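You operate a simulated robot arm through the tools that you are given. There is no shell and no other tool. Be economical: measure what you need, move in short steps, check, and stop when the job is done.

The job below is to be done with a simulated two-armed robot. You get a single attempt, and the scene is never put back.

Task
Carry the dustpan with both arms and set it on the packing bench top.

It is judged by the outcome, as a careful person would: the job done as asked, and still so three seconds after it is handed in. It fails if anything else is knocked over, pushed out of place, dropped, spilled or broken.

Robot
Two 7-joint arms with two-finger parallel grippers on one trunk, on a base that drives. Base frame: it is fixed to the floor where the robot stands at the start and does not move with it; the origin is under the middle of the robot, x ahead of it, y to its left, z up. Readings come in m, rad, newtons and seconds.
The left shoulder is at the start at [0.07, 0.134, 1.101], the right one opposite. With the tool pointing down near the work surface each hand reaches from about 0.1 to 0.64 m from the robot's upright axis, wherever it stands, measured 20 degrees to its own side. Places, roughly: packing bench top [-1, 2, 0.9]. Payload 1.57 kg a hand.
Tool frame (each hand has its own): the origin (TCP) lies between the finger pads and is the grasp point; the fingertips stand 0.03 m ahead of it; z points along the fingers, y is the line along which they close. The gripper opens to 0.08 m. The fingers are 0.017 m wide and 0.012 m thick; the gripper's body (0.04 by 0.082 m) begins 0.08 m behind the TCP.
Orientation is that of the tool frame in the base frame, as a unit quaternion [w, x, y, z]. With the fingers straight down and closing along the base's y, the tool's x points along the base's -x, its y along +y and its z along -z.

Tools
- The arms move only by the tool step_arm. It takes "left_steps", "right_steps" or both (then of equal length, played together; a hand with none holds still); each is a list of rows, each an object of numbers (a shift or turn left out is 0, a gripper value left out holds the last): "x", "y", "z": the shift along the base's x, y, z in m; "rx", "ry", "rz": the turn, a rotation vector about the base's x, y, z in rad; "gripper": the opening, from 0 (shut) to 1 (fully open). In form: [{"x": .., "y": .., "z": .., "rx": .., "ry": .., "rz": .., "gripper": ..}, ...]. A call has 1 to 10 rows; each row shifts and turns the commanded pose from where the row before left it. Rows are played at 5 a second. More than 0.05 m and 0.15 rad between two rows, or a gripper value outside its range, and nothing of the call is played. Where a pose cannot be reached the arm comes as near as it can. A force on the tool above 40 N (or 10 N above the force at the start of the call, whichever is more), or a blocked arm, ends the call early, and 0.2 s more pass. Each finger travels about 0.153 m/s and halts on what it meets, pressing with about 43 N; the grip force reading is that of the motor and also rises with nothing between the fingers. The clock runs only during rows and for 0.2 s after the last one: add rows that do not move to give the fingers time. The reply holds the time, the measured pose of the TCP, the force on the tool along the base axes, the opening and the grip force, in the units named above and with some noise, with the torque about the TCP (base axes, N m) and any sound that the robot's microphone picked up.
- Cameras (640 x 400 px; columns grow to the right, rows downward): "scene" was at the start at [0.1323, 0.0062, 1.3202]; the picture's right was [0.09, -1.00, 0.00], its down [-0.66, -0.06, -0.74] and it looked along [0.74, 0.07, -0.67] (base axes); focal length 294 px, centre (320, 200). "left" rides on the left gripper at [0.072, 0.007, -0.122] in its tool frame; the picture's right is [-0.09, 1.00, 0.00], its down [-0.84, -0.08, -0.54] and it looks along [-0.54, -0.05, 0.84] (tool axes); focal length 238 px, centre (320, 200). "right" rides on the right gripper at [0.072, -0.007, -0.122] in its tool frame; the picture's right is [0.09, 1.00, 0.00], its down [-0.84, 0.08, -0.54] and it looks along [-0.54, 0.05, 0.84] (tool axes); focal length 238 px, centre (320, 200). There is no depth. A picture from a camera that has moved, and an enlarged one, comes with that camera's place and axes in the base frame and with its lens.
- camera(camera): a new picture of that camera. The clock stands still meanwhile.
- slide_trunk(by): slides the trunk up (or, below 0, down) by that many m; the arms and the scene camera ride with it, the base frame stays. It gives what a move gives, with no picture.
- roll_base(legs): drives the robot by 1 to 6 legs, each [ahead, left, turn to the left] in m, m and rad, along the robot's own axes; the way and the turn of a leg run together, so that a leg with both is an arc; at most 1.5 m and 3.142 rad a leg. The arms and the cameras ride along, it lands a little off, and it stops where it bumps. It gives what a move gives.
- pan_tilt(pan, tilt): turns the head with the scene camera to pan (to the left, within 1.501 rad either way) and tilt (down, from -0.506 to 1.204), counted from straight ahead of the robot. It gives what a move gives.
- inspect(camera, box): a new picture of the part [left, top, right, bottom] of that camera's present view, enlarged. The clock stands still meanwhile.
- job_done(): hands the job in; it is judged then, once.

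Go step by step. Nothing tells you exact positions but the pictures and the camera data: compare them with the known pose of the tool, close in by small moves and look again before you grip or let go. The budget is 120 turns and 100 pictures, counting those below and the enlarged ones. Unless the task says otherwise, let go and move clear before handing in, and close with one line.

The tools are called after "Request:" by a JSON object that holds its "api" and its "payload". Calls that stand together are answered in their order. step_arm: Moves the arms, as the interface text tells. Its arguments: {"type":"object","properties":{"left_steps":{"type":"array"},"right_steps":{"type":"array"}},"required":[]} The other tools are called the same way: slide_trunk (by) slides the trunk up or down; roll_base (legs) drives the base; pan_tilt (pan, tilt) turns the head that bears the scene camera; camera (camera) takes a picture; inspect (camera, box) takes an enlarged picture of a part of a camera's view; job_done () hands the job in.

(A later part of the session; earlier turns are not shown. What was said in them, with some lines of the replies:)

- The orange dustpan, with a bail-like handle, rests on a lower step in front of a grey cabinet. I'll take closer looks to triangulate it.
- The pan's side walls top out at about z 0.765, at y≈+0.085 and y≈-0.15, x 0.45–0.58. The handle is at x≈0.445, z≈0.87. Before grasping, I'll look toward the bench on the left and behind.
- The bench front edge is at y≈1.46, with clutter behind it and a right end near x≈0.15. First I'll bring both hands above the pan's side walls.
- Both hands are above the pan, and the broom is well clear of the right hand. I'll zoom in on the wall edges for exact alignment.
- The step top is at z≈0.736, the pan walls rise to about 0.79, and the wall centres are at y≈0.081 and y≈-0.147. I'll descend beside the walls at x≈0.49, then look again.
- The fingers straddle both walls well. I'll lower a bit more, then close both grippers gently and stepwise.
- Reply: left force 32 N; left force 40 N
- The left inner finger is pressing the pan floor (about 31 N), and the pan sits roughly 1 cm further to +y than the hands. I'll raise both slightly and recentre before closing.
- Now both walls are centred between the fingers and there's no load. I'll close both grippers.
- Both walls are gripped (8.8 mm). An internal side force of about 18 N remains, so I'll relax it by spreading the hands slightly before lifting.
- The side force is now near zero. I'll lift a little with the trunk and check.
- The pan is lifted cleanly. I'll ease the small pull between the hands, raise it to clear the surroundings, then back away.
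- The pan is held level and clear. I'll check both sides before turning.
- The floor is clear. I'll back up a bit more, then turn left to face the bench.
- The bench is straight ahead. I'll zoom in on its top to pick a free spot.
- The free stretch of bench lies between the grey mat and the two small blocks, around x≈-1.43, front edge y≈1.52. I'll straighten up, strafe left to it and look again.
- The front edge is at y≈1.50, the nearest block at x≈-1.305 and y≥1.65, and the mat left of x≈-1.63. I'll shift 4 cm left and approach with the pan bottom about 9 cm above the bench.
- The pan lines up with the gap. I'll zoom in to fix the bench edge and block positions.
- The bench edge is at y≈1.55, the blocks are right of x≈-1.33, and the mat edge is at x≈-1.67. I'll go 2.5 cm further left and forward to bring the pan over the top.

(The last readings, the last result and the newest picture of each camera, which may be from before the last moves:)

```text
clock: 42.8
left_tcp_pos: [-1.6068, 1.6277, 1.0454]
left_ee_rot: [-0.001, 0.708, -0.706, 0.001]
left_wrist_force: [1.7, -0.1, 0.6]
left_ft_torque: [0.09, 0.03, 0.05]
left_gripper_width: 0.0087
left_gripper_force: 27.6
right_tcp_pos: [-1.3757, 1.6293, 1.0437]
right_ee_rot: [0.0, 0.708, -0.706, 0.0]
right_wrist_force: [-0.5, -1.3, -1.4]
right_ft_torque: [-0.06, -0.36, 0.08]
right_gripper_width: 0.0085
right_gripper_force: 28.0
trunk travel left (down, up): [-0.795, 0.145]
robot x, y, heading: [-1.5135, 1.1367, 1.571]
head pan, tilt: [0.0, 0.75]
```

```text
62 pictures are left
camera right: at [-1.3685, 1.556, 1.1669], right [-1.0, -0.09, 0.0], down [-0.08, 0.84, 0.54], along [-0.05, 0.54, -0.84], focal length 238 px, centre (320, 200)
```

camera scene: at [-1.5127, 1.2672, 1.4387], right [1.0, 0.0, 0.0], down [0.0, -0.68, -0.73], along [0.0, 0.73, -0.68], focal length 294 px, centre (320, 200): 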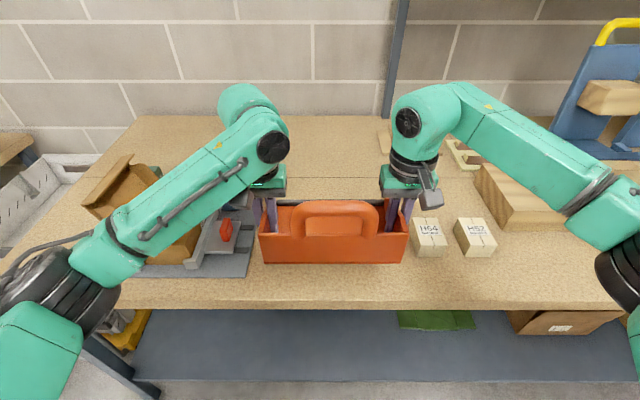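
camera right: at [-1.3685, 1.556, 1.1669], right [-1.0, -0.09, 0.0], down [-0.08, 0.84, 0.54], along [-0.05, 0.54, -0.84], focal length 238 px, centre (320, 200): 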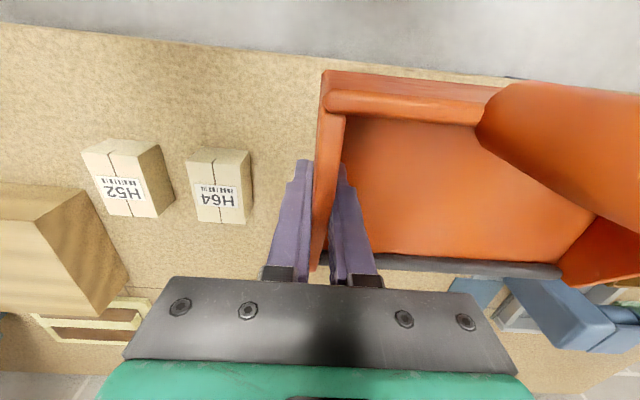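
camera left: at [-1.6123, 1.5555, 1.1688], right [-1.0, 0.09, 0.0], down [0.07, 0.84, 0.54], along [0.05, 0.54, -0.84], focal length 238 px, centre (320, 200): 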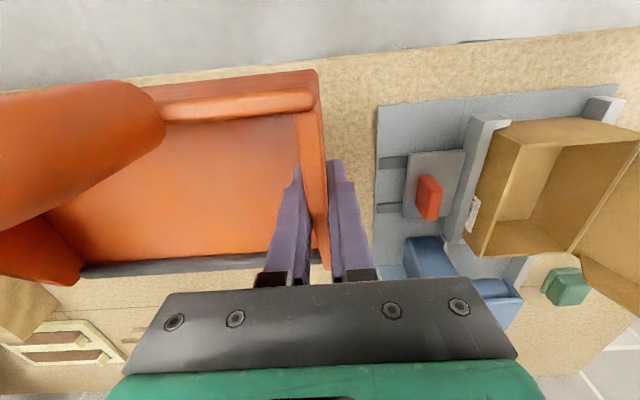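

The bench edge is at y≈1.57, so the pan's back would be right at the edge. I'll extend both arms together about 6 cm further in, then lower.

Request:
{"api": "step_arm", "payload": {"left_steps": [{"y": 0.01}, {"y": 0.01}, {"y": 0.01}, {"y": 0.01}, {"y": 0.01}, {"y": 0.01}, {}], "right_steps": [{"y": 0.01}, {"y": 0.01}, {"y": 0.01}, {"y": 0.01}, {"y": 0.01}, {"y": 0.01}, {}]}}

Request:
{"api": "slide_trunk", "payload": {"by": -0.07}}

Request:
{"api": "camera", "payload": {"camera": "scene"}}

Request:
{"api": "camera", "payload": {"camera": "left"}}

Request:
{"api": "camera", "payload": {"camera": "right"}}

```text
clock: 44.4
left_tcp_pos: [-1.6063, 1.6892, 1.044]
left_ee_rot: [-0.001, 0.708, -0.706, 0.001]
left_wrist_force: [-2.3, 0.2, 0.0]
left_ft_torque: [-0.33, -0.07, -0.04]
left_gripper_width: 0.0086
left_gripper_force: 27.5
right_tcp_pos: [-1.3751, 1.6902, 1.0439]
right_ee_rot: [0.0, 0.708, -0.707, 0.0]
right_wrist_force: [2.6, 0.0, -2.6]
right_ft_torque: [0.34, -0.24, 0.0]
right_gripper_width: 0.0089
right_gripper_force: 27.6
trunk travel left (down, up): [-0.795, 0.145]
robot x, y, heading: [-1.5063, 1.1378, 1.571]
head pan, tilt: [0.0, 0.75]
```

```text
clock: 45.5
left_tcp_pos: [-1.606, 1.6887, 0.9747]
left_ee_rot: [-0.001, 0.709, -0.705, 0.0]
left_wrist_force: [-4.0, -0.5, 1.0]
left_ft_torque: [-0.14, -0.12, -0.03]
left_gripper_width: 0.0086
left_gripper_force: 27.0
right_tcp_pos: [-1.375, 1.6888, 0.9735]
right_ee_rot: [0.0, 0.708, -0.706, 0.0]
right_wrist_force: [5.2, -0.1, -3.2]
right_ft_torque: [0.18, -0.39, -0.01]
right_gripper_width: 0.0088
right_gripper_force: 26.9
trunk travel left (down, up): [-0.725, 0.215]
robot x, y, heading: [-1.5111, 1.1337, 1.573]
head pan, tilt: [0.0, 0.75]
```

```text
61 pictures are left
camera scene: at [-1.5124, 1.269, 1.3685], right [1.0, 0.0, 0.0], down [0.0, -0.68, -0.73], along [0.0, 0.73, -0.68], focal length 294 px, centre (320, 200)
```

scene: 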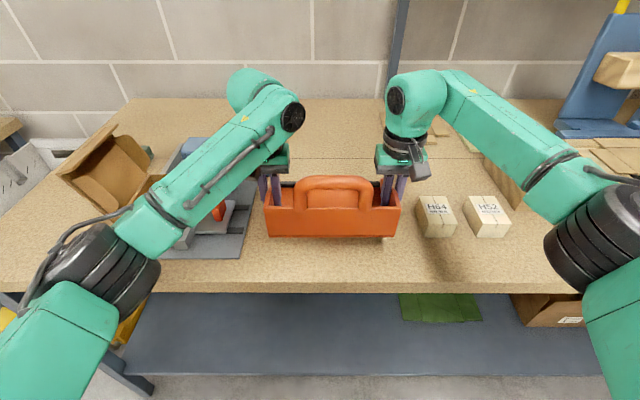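

```text
60 pictures are left
camera left: at [-1.6119, 1.6172, 1.0978], right [-1.0, 0.09, 0.0], down [0.07, 0.84, 0.54], along [0.05, 0.54, -0.84], focal length 238 px, centre (320, 200)
```

left: 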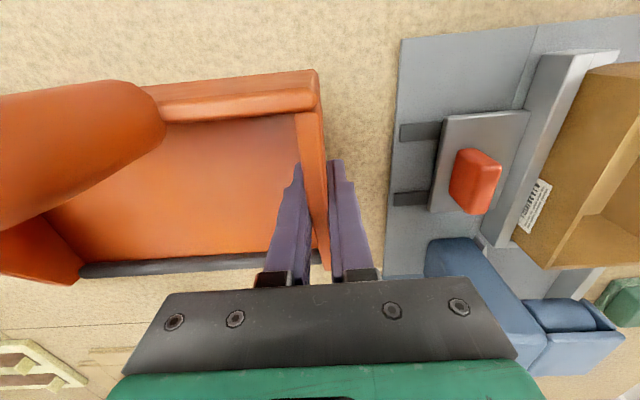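

```text
59 pictures are left
camera right: at [-1.3683, 1.6171, 1.0961], right [-1.0, -0.09, 0.0], down [-0.08, 0.84, 0.54], along [-0.05, 0.54, -0.84], focal length 238 px, centre (320, 200)
```

right: 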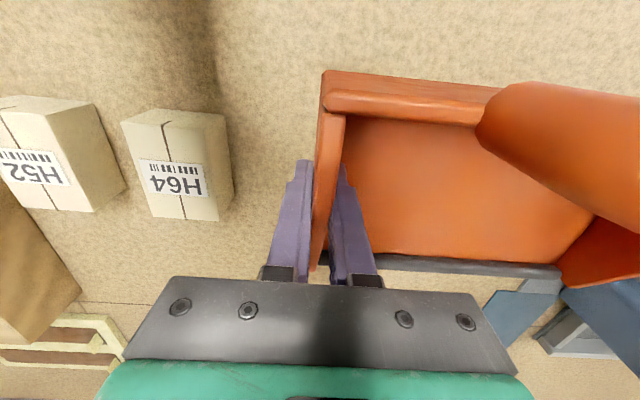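

It's clear of everything, with roughly 2.5 cm left. I'll lower in small steps and watch the forces.

Request:
{"api": "slide_trunk", "payload": {"by": -0.018}}

Request:
{"api": "slide_trunk", "payload": {"by": -0.004}}

Request:
{"api": "inspect", "payload": {"camera": "scene", "box": [230, 150, 430, 275]}}

```text
clock: 46.2
left_tcp_pos: [-1.6051, 1.6876, 0.9565]
left_ee_rot: [0.0, 0.708, -0.706, 0.001]
left_wrist_force: [-4.4, 0.4, 1.5]
left_ft_torque: [0.07, -0.14, -0.04]
left_gripper_width: 0.0085
left_gripper_force: 27.3
right_tcp_pos: [-1.3749, 1.6904, 0.956]
right_ee_rot: [0.0, 0.707, -0.707, 0.0]
right_wrist_force: [4.8, 0.5, -3.2]
right_ft_torque: [0.01, -0.36, 0.01]
right_gripper_width: 0.0087
right_gripper_force: 27.7
trunk travel left (down, up): [-0.707, 0.233]
robot x, y, heading: [-1.5088, 1.1386, 1.569]
head pan, tilt: [0.0, 0.75]
```

```text
clock: 46.7
left_tcp_pos: [-1.6076, 1.6884, 0.9519]
left_ee_rot: [-0.001, 0.708, -0.706, 0.0]
left_wrist_force: [-5.3, -0.1, 1.5]
left_ft_torque: [0.15, -0.19, -0.05]
left_gripper_width: 0.0087
left_gripper_force: 27.2
right_tcp_pos: [-1.3754, 1.6896, 0.9515]
right_ee_rot: [0.0, 0.708, -0.706, -0.001]
right_wrist_force: [6.1, -0.8, -3.1]
right_ft_torque: [-0.09, -0.35, -0.01]
right_gripper_width: 0.0088
right_gripper_force: 27.0
trunk travel left (down, up): [-0.703, 0.237]
robot x, y, heading: [-1.5109, 1.1375, 1.574]
head pan, tilt: [0.0, 0.75]
```

```text
3.20 times, centred on (330, 212) of scene
camera zoom: at [-1.5124, 1.2694, 1.3464], right [1.0, 0.0, 0.0], down [0.0, -0.68, -0.73], along [0.0, 0.73, -0.68], focal length 942 px, centre (288, 160)
```

zoom: 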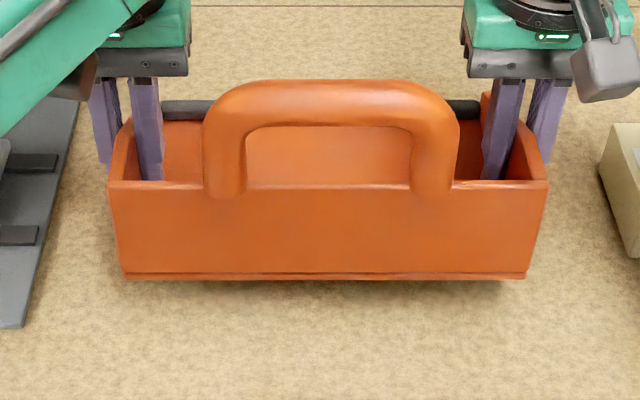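

Still a hair above the surface. I'll keep lowering in 3 mm increments with the arms, since those stop on contact force.

Request:
{"api": "step_arm", "payload": {"left_steps": [{"z": -0.003}, {}], "right_steps": [{"z": -0.003}, {}]}}

Request:
{"api": "step_arm", "payload": {"left_steps": [{"z": -0.003}, {}], "right_steps": [{"z": -0.003}, {}]}}

Request:
{"api": "inspect", "payload": {"camera": "scene", "box": [230, 150, 430, 275]}}

```text
clock: 47.3
left_tcp_pos: [-1.6059, 1.6886, 0.9492]
left_ee_rot: [-0.001, 0.708, -0.706, 0.001]
left_wrist_force: [-5.4, 0.4, 1.0]
left_ft_torque: [-0.08, -0.11, 0.0]
left_gripper_width: 0.0085
left_gripper_force: 27.5
right_tcp_pos: [-1.3744, 1.6885, 0.9493]
right_ee_rot: [0.0, 0.708, -0.706, 0.0]
right_wrist_force: [6.4, -0.7, -2.9]
right_ft_torque: [0.07, -0.39, 0.03]
right_gripper_width: 0.0088
right_gripper_force: 27.4
trunk travel left (down, up): [-0.703, 0.237]
robot x, y, heading: [-1.5124, 1.1363, 1.572]
head pan, tilt: [0.0, 0.75]
```

```text
clock: 47.9
left_tcp_pos: [-1.606, 1.6882, 0.946]
left_ee_rot: [-0.001, 0.708, -0.706, 0.001]
left_wrist_force: [-6.2, 0.9, 3.6]
left_ft_torque: [-0.05, -0.37, 0.04]
left_gripper_width: 0.0088
left_gripper_force: 28.0
right_tcp_pos: [-1.3754, 1.69, 0.9454]
right_ee_rot: [0.0, 0.708, -0.707, 0.0]
right_wrist_force: [5.3, -0.5, -4.7]
right_ft_torque: [0.02, -0.6, 0.06]
right_gripper_width: 0.0088
right_gripper_force: 27.7
trunk travel left (down, up): [-0.703, 0.237]
robot x, y, heading: [-1.5114, 1.1352, 1.574]
head pan, tilt: [0.0, 0.75]
```

```text
3.20 times, centred on (330, 212) of scene
camera zoom: at [-1.5125, 1.269, 1.3465], right [1.0, 0.0, 0.0], down [0.0, -0.68, -0.73], along [0.0, 0.73, -0.68], focal length 942 px, centre (288, 160)
```

zoom: 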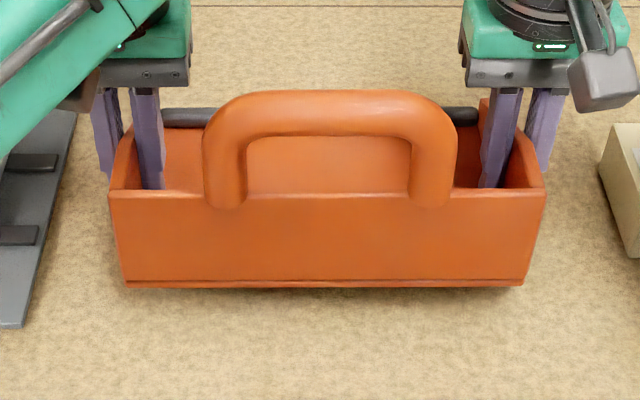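

Contact is starting on the left side. I'll lower the right side slightly more.

Request:
{"api": "step_arm", "payload": {"left_steps": [{"z": -0.001}, {}], "right_steps": [{"z": -0.003}, {}]}}

Request:
{"api": "inspect", "payload": {"camera": "scene", "box": [230, 150, 430, 275]}}

```text
clock: 48.5
left_tcp_pos: [-1.6061, 1.6905, 0.9452]
left_ee_rot: [0.0, 0.709, -0.705, 0.0]
left_wrist_force: [-9.7, 1.2, -0.1]
left_ft_torque: [0.74, 0.05, -0.02]
left_gripper_width: 0.0087
left_gripper_force: 27.1
right_tcp_pos: [-1.3762, 1.689, 0.9433]
right_ee_rot: [0.0, 0.708, -0.706, 0.0]
right_wrist_force: [11.8, -0.9, -1.4]
right_ft_torque: [-0.72, -0.01, 0.05]
right_gripper_width: 0.0085
right_gripper_force: 27.9
trunk travel left (down, up): [-0.703, 0.237]
robot x, y, heading: [-1.5102, 1.1359, 1.577]
head pan, tilt: [0.0, 0.75]
```

```text
3.20 times, centred on (330, 212) of scene
camera zoom: at [-1.5125, 1.2691, 1.3465], right [1.0, 0.0, 0.0], down [0.0, -0.68, -0.73], along [0.0, 0.73, -0.68], focal length 942 px, centre (288, 160)
```

zoom: 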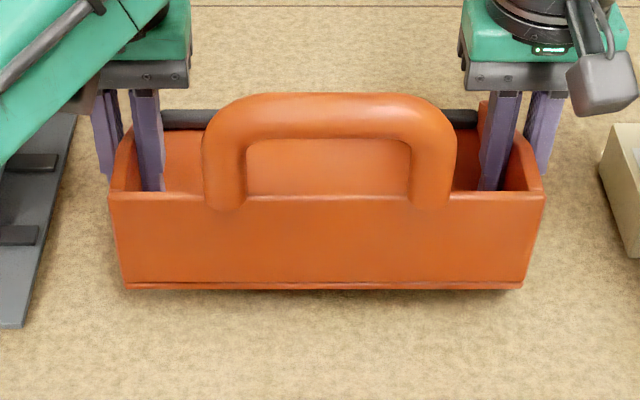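

Request:
{"api": "step_arm", "payload": {"left_steps": [{"z": -0.002}, {}], "right_steps": [{"z": -0.002}, {}]}}

Request:
{"api": "step_arm", "payload": {"left_steps": [{"z": -0.002}, {}], "right_steps": [{"z": -0.002}, {}]}}

Request:
{"api": "inspect", "payload": {"camera": "scene", "box": [230, 150, 430, 275]}}

```text
clock: 49.1
left_tcp_pos: [-1.6062, 1.6883, 0.9432]
left_ee_rot: [0.001, 0.709, -0.705, 0.0]
left_wrist_force: [-12.0, -0.2, -2.5]
left_ft_torque: [0.53, 0.18, -0.01]
left_gripper_width: 0.0087
left_gripper_force: 26.8
right_tcp_pos: [-1.376, 1.6879, 0.9408]
right_ee_rot: [0.0, 0.707, -0.707, 0.0]
right_wrist_force: [10.9, -1.0, 0.0]
right_ft_torque: [-0.46, 0.17, 0.1]
right_gripper_width: 0.0088
right_gripper_force: 27.3
trunk travel left (down, up): [-0.703, 0.237]
robot x, y, heading: [-1.5098, 1.135, 1.575]
head pan, tilt: [0.0, 0.75]
```

```text
clock: 49.7
left_tcp_pos: [-1.6061, 1.6889, 0.9407]
left_ee_rot: [0.0, 0.708, -0.706, 0.0]
left_wrist_force: [-11.9, 0.7, -2.8]
left_ft_torque: [0.32, 0.37, 0.0]
left_gripper_width: 0.0088
left_gripper_force: 26.8
right_tcp_pos: [-1.3745, 1.6892, 0.9383]
right_ee_rot: [0.0, 0.708, -0.706, 0.0]
right_wrist_force: [11.1, -0.1, 1.0]
right_ft_torque: [-0.31, 0.22, 0.05]
right_gripper_width: 0.0087
right_gripper_force: 27.4
trunk travel left (down, up): [-0.703, 0.237]
robot x, y, heading: [-1.5105, 1.1367, 1.573]
head pan, tilt: [0.0, 0.75]
```

```text
3.20 times, centred on (330, 212) of scene
camera zoom: at [-1.5125, 1.2691, 1.3465], right [1.0, 0.0, 0.0], down [0.0, -0.68, -0.73], along [0.0, 0.73, -0.68], focal length 942 px, centre (288, 160)
```

zoom: 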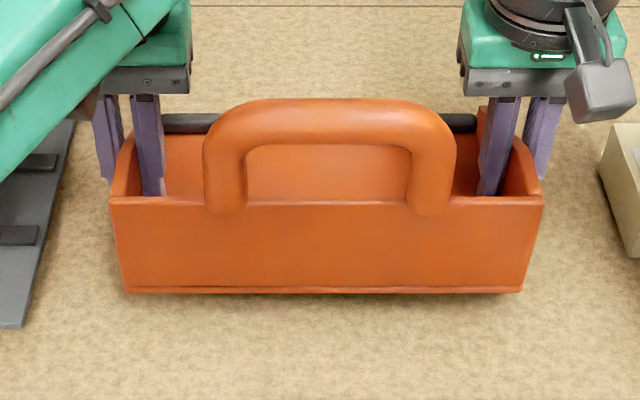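

Request:
{"api": "step_arm", "payload": {"left_steps": [{"z": -0.003}, {}], "right_steps": [{"z": -0.002}, {}]}}

Request:
{"api": "step_arm", "payload": {"left_steps": [{"z": -0.002}, {}], "right_steps": [{"z": -0.002}, {}]}}

Request:
{"api": "inspect", "payload": {"camera": "scene", "box": [230, 150, 430, 275]}}

```text
clock: 50.3
left_tcp_pos: [-1.6054, 1.6883, 0.9372]
left_ee_rot: [0.0, 0.709, -0.705, 0.002]
left_wrist_force: [-11.6, 0.8, -1.8]
left_ft_torque: [-0.53, 0.15, 0.02]
left_gripper_width: 0.0088
left_gripper_force: 27.6
right_tcp_pos: [-1.3754, 1.6887, 0.9367]
right_ee_rot: [-0.001, 0.708, -0.706, 0.0]
right_wrist_force: [10.8, -0.5, 0.4]
right_ft_torque: [0.56, 0.05, 0.08]
right_gripper_width: 0.0087
right_gripper_force: 27.5
trunk travel left (down, up): [-0.703, 0.237]
robot x, y, heading: [-1.5122, 1.1363, 1.568]
head pan, tilt: [0.0, 0.75]
```

```text
clock: 50.9
left_tcp_pos: [-1.6049, 1.6885, 0.9357]
left_ee_rot: [0.0, 0.709, -0.705, 0.0]
left_wrist_force: [-9.5, -0.2, -1.1]
left_ft_torque: [-0.65, 0.26, 0.04]
left_gripper_width: 0.0087
left_gripper_force: 27.1
right_tcp_pos: [-1.3755, 1.689, 0.9354]
right_ee_rot: [0.0, 0.708, -0.706, 0.0]
right_wrist_force: [10.3, -1.6, 1.0]
right_ft_torque: [0.64, -0.03, 0.09]
right_gripper_width: 0.0089
right_gripper_force: 27.4
trunk travel left (down, up): [-0.703, 0.237]
robot x, y, heading: [-1.5106, 1.134, 1.572]
head pan, tilt: [0.0, 0.75]
```

```text
3.20 times, centred on (330, 212) of scene
camera zoom: at [-1.5125, 1.2691, 1.3465], right [1.0, 0.0, 0.0], down [0.0, -0.68, -0.73], along [0.0, 0.73, -0.68], focal length 942 px, centre (288, 160)
```

zoom: 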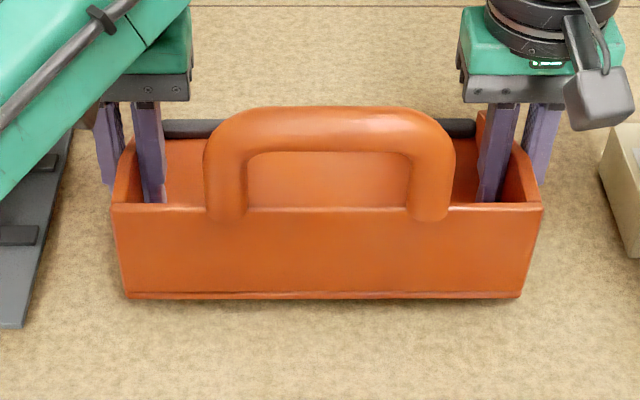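

Request:
{"api": "step_arm", "payload": {"left_steps": [{"z": -0.002, "x": -0.001}, {}], "right_steps": [{"z": -0.002}, {}]}}

Request:
{"api": "step_arm", "payload": {"left_steps": [{"z": -0.003}, {}], "right_steps": [{"z": -0.003}, {}]}}

Request:
{"api": "inspect", "payload": {"camera": "scene", "box": [230, 150, 430, 275]}}

```text
clock: 51.5
left_tcp_pos: [-1.6065, 1.6877, 0.9334]
left_ee_rot: [0.0, 0.709, -0.706, 0.001]
left_wrist_force: [-7.6, 0.7, -0.9]
left_ft_torque: [-0.36, 0.29, 0.01]
left_gripper_width: 0.0089
left_gripper_force: 27.4
right_tcp_pos: [-1.3768, 1.6898, 0.933]
right_ee_rot: [0.0, 0.708, -0.706, 0.0]
right_wrist_force: [8.2, -0.5, -0.6]
right_ft_torque: [0.39, -0.12, 0.1]
right_gripper_width: 0.0087
right_gripper_force: 27.9
trunk travel left (down, up): [-0.703, 0.237]
robot x, y, heading: [-1.5091, 1.1356, 1.576]
head pan, tilt: [0.0, 0.75]
```

```text
clock: 52.1
left_tcp_pos: [-1.6067, 1.6888, 0.9318]
left_ee_rot: [0.0, 0.708, -0.706, 0.0]
left_wrist_force: [-7.8, 0.5, 0.0]
left_ft_torque: [-0.34, 0.14, 0.04]
left_gripper_width: 0.0086
left_gripper_force: 27.6
right_tcp_pos: [-1.3745, 1.6888, 0.9283]
right_ee_rot: [0.001, 0.707, -0.707, -0.001]
right_wrist_force: [7.5, -0.3, -1.6]
right_ft_torque: [0.37, -0.24, 0.0]
right_gripper_width: 0.0085
right_gripper_force: 27.2
trunk travel left (down, up): [-0.703, 0.237]
robot x, y, heading: [-1.513, 1.138, 1.577]
head pan, tilt: [0.0, 0.75]
```

```text
3.20 times, centred on (330, 212) of scene
camera zoom: at [-1.5125, 1.2691, 1.3465], right [1.0, 0.0, 0.0], down [0.0, -0.68, -0.73], along [0.0, 0.73, -0.68], focal length 942 px, centre (288, 160)
```

zoom: 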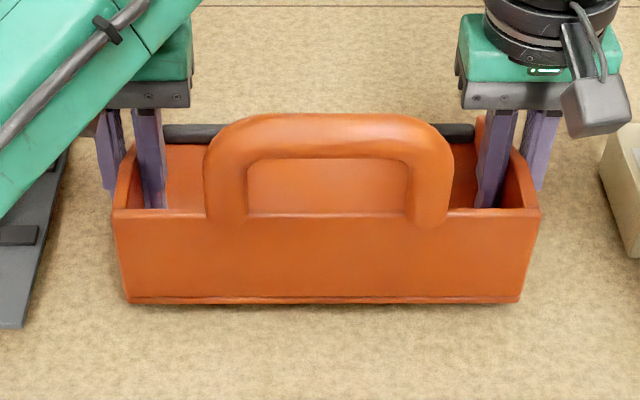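

Not yet in contact, so the bench top is a bit lower than estimated. I'll continue down.

Request:
{"api": "step_arm", "payload": {"left_steps": [{"z": -0.002}, {"z": -0.002}, {}], "right_steps": [{"z": -0.002}, {"z": -0.002}, {}]}}

Request:
{"api": "step_arm", "payload": {"left_steps": [{"z": -0.002}, {"z": -0.002}, {}], "right_steps": [{"z": -0.002}, {"z": -0.002}, {}]}}

Request:
{"api": "inspect", "payload": {"camera": "scene", "box": [230, 150, 430, 275]}}

```text
clock: 52.9
left_tcp_pos: [-1.6068, 1.6892, 0.9276]
left_ee_rot: [-0.001, 0.708, -0.706, 0.001]
left_wrist_force: [-0.3, 0.3, -1.1]
left_ft_torque: [0.04, 0.43, 0.05]
left_gripper_width: 0.0088
left_gripper_force: 27.3
right_tcp_pos: [-1.3761, 1.6901, 0.9261]
right_ee_rot: [0.0, 0.708, -0.706, -0.001]
right_wrist_force: [-0.2, -0.3, -0.7]
right_ft_torque: [-0.05, -0.36, 0.03]
right_gripper_width: 0.0088
right_gripper_force: 27.1
trunk travel left (down, up): [-0.703, 0.237]
robot x, y, heading: [-1.5113, 1.1348, 1.571]
head pan, tilt: [0.0, 0.75]
```

```text
clock: 53.7
left_tcp_pos: [-1.6067, 1.6891, 0.9232]
left_ee_rot: [-0.001, 0.709, -0.706, 0.001]
left_wrist_force: [3.1, 0.4, -4.6]
left_ft_torque: [0.64, 0.81, 0.04]
left_gripper_width: 0.0086
left_gripper_force: 26.9
right_tcp_pos: [-1.3773, 1.6904, 0.9211]
right_ee_rot: [0.0, 0.708, -0.706, -0.001]
right_wrist_force: [-1.8, -0.9, 3.4]
right_ft_torque: [-0.62, 0.13, 0.06]
right_gripper_width: 0.0089
right_gripper_force: 27.4
trunk travel left (down, up): [-0.703, 0.237]
robot x, y, heading: [-1.5108, 1.1373, 1.57]
head pan, tilt: [0.0, 0.75]
```

```text
3.20 times, centred on (330, 212) of scene
camera zoom: at [-1.5125, 1.2691, 1.3465], right [1.0, 0.0, 0.0], down [0.0, -0.68, -0.73], along [0.0, 0.73, -0.68], focal length 942 px, centre (288, 160)
```

zoom: 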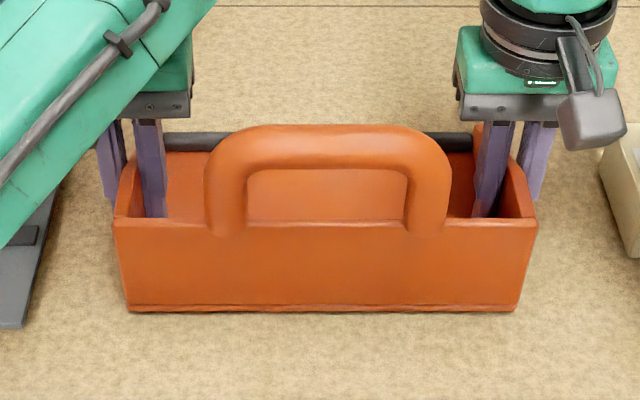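

Request:
{"api": "step_arm", "payload": {"left_steps": [{"z": -0.003}, {}], "right_steps": [{"z": -0.001}, {}]}}

Request:
{"api": "step_arm", "payload": {"left_steps": [{"z": -0.002}, {}], "right_steps": [{"z": -0.002}, {}]}}

Request:
{"api": "inspect", "payload": {"camera": "scene", "box": [230, 150, 430, 275]}}

```text
clock: 54.3
left_tcp_pos: [-1.6064, 1.69, 0.9206]
left_ee_rot: [-0.001, 0.708, -0.706, 0.002]
left_wrist_force: [5.8, -0.3, 7.6]
left_ft_torque: [-0.84, -0.38, -0.01]
left_gripper_width: 0.0087
left_gripper_force: 27.8
right_tcp_pos: [-1.3754, 1.6899, 0.9201]
right_ee_rot: [0.0, 0.708, -0.706, 0.0]
right_wrist_force: [-4.2, 0.3, -7.2]
right_ft_torque: [0.75, -0.97, 0.03]
right_gripper_width: 0.0086
right_gripper_force: 26.7
trunk travel left (down, up): [-0.703, 0.237]
robot x, y, heading: [-1.5126, 1.1392, 1.573]
head pan, tilt: [0.0, 0.75]
```

```text
clock: 54.9
left_tcp_pos: [-1.6062, 1.6887, 0.9207]
left_ee_rot: [-0.003, 0.707, -0.707, -0.001]
left_wrist_force: [7.1, 4.2, 19.7]
left_ft_torque: [-0.34, 0.11, -0.13]
left_gripper_width: 0.0086
left_gripper_force: 27.1
right_tcp_pos: [-1.3752, 1.6887, 0.9198]
right_ee_rot: [0.001, 0.708, -0.706, -0.001]
right_wrist_force: [-6.8, 1.3, -2.6]
right_ft_torque: [-0.48, -0.67, -0.19]
right_gripper_width: 0.0088
right_gripper_force: 27.2
trunk travel left (down, up): [-0.703, 0.237]
robot x, y, heading: [-1.5124, 1.1362, 1.575]
head pan, tilt: [0.0, 0.75]
```

```text
3.20 times, centred on (330, 212) of scene
camera zoom: at [-1.5116, 1.2676, 1.3469], right [1.0, 0.0, 0.0], down [0.0, -0.68, -0.73], along [0.0, 0.73, -0.68], focal length 942 px, centre (288, 160)
```

zoom: 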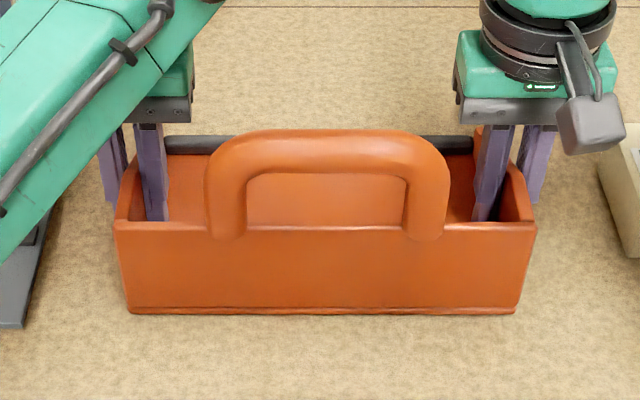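

The pan is on the bench now (net upward force about 17 N). I'll ease off the left pressure, then open both grippers a little.

Request:
{"api": "step_arm", "payload": {"left_steps": [{"z": 0.001}, {}], "right_steps": [{"z": -0.001}, {}]}}

Request:
{"api": "step_arm", "payload": {"left_steps": [{"gripper": 0.2}, {"gripper": 0.35}, {}, {}], "right_steps": [{"gripper": 0.2}, {"gripper": 0.35}, {}, {}]}}

Request:
{"api": "camera", "payload": {"camera": "left"}}

Request:
{"api": "camera", "payload": {"camera": "right"}}

```text
clock: 55.5
left_tcp_pos: [-1.6057, 1.6882, 0.9201]
left_ee_rot: [-0.002, 0.709, -0.705, 0.0]
left_wrist_force: [9.4, 6.1, 14.9]
left_ft_torque: [0.58, 0.23, -0.11]
left_gripper_width: 0.0089
left_gripper_force: 28.0
right_tcp_pos: [-1.3744, 1.6879, 0.9191]
right_ee_rot: [-0.001, 0.708, -0.706, -0.001]
right_wrist_force: [-7.7, 2.0, 6.0]
right_ft_torque: [-0.84, -0.44, -0.05]
right_gripper_width: 0.0085
right_gripper_force: 27.3
trunk travel left (down, up): [-0.703, 0.237]
robot x, y, heading: [-1.5076, 1.1361, 1.573]
head pan, tilt: [0.0, 0.75]
```

```text
clock: 56.5
left_tcp_pos: [-1.6074, 1.6892, 0.9193]
left_ee_rot: [0.0, 0.708, -0.706, 0.001]
left_wrist_force: [-0.2, -0.9, -0.2]
left_ft_torque: [0.02, 0.0, -0.03]
left_gripper_width: 0.028
left_gripper_force: 0.1
right_tcp_pos: [-1.3741, 1.6876, 0.9178]
right_ee_rot: [0.0, 0.709, -0.706, 0.001]
right_wrist_force: [-0.2, -0.9, 0.7]
right_ft_torque: [-0.03, -0.03, -0.03]
right_gripper_width: 0.0279
right_gripper_force: 0.0
trunk travel left (down, up): [-0.703, 0.237]
robot x, y, heading: [-1.5135, 1.1341, 1.571]
head pan, tilt: [0.0, 0.75]
```

```text
50 pictures are left
camera left: at [-1.6127, 1.6173, 1.0419], right [-1.0, 0.09, 0.0], down [0.07, 0.84, 0.54], along [0.05, 0.54, -0.84], focal length 238 px, centre (320, 200)
```

left: 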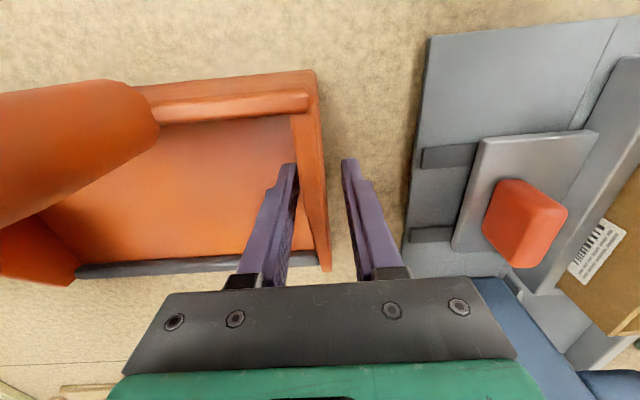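

```text
49 pictures are left
camera right: at [-1.3683, 1.6168, 1.0398], right [-1.0, -0.09, 0.0], down [-0.08, 0.84, 0.54], along [-0.05, 0.54, -0.84], focal length 238 px, centre (320, 200)
```

right: 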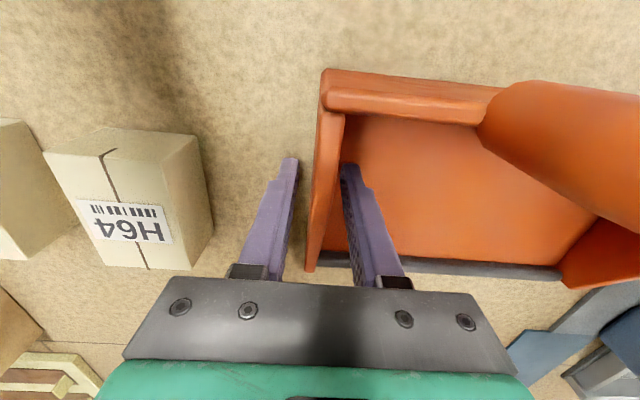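

Both are released and the pan sits flat. I'll raise the trunk straight up to clear it.

Request:
{"api": "slide_trunk", "payload": {"by": 0.03}}

Request:
{"api": "slide_trunk", "payload": {"by": 0.17}}

Request:
{"api": "roll_base", "payload": {"legs": [[-0.3, 0, 0]]}}

Request:
{"api": "camera", "payload": {"camera": "scene"}}

```text
clock: 57.2
left_tcp_pos: [-1.6067, 1.6892, 0.9484]
left_ee_rot: [0.0, 0.709, -0.705, 0.0]
left_wrist_force: [1.0, 0.1, 0.0]
left_ft_torque: [-0.04, 0.01, -0.02]
left_gripper_width: 0.0279
left_gripper_force: 0.1
right_tcp_pos: [-1.3745, 1.6903, 0.9473]
right_ee_rot: [0.0, 0.708, -0.707, 0.001]
right_wrist_force: [-0.3, 0.1, -1.0]
right_ft_torque: [-0.04, 0.0, -0.02]
right_gripper_width: 0.0281
right_gripper_force: 0.0
trunk travel left (down, up): [-0.733, 0.207]
robot x, y, heading: [-1.5079, 1.1401, 1.572]
head pan, tilt: [0.0, 0.75]
```

```text
clock: 59.2
left_tcp_pos: [-1.6062, 1.6891, 1.1192]
left_ee_rot: [-0.001, 0.708, -0.706, 0.0]
left_wrist_force: [-0.3, -0.7, 0.3]
left_ft_torque: [0.02, 0.03, -0.01]
left_gripper_width: 0.0277
left_gripper_force: 0.0
right_tcp_pos: [-1.3753, 1.6879, 1.1173]
right_ee_rot: [-0.001, 0.708, -0.707, 0.0]
right_wrist_force: [0.3, 0.0, 0.0]
right_ft_torque: [0.01, 0.03, -0.02]
right_gripper_width: 0.028
right_gripper_force: 0.0
trunk travel left (down, up): [-0.903, 0.037]
robot x, y, heading: [-1.5103, 1.1388, 1.57]
head pan, tilt: [0.0, 0.75]
```

```text
clock: 61.2
left_tcp_pos: [-1.6075, 1.3898, 1.117]
left_ee_rot: [0.0, 0.71, -0.704, 0.001]
left_wrist_force: [0.3, -0.1, 0.2]
left_ft_torque: [-0.02, -0.03, 0.03]
left_gripper_width: 0.0281
left_gripper_force: 0.0
right_tcp_pos: [-1.3768, 1.3911, 1.1166]
right_ee_rot: [0.001, 0.709, -0.705, 0.0]
right_wrist_force: [-0.5, 0.0, 0.4]
right_ft_torque: [-0.04, 0.04, 0.03]
right_gripper_width: 0.028
right_gripper_force: 0.1
trunk travel left (down, up): [-0.903, 0.037]
robot x, y, heading: [-1.5079, 0.8372, 1.577]
head pan, tilt: [0.0, 0.75]
```

```text
48 pictures are left
camera scene: at [-1.5115, 0.9717, 1.5462], right [1.0, 0.01, 0.0], down [0.01, -0.68, -0.73], along [-0.01, 0.73, -0.68], focal length 294 px, centre (320, 200)
```

scene: 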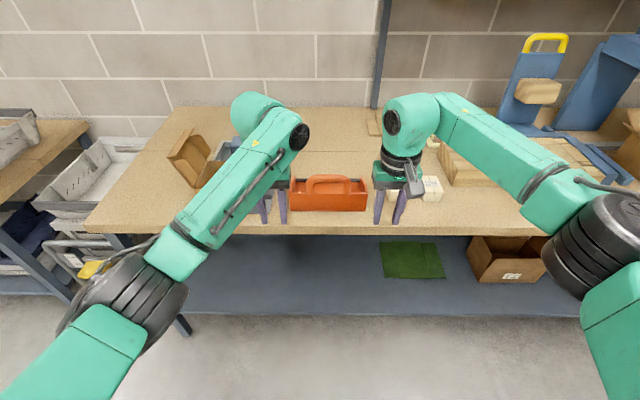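

The dustpan rests flat on the bench top, back from the edge, with nothing else disturbed and both hands clear. I'm handing in.

Request:
{"api": "job_done", "payload": {}}

```text
The job is handed in.
```

The dustpan was carried with both arms to the packing bench and set down flat on its top. Both hands let go and backed clear, and nothing else looked disturbed in the last picture before I handed it in.
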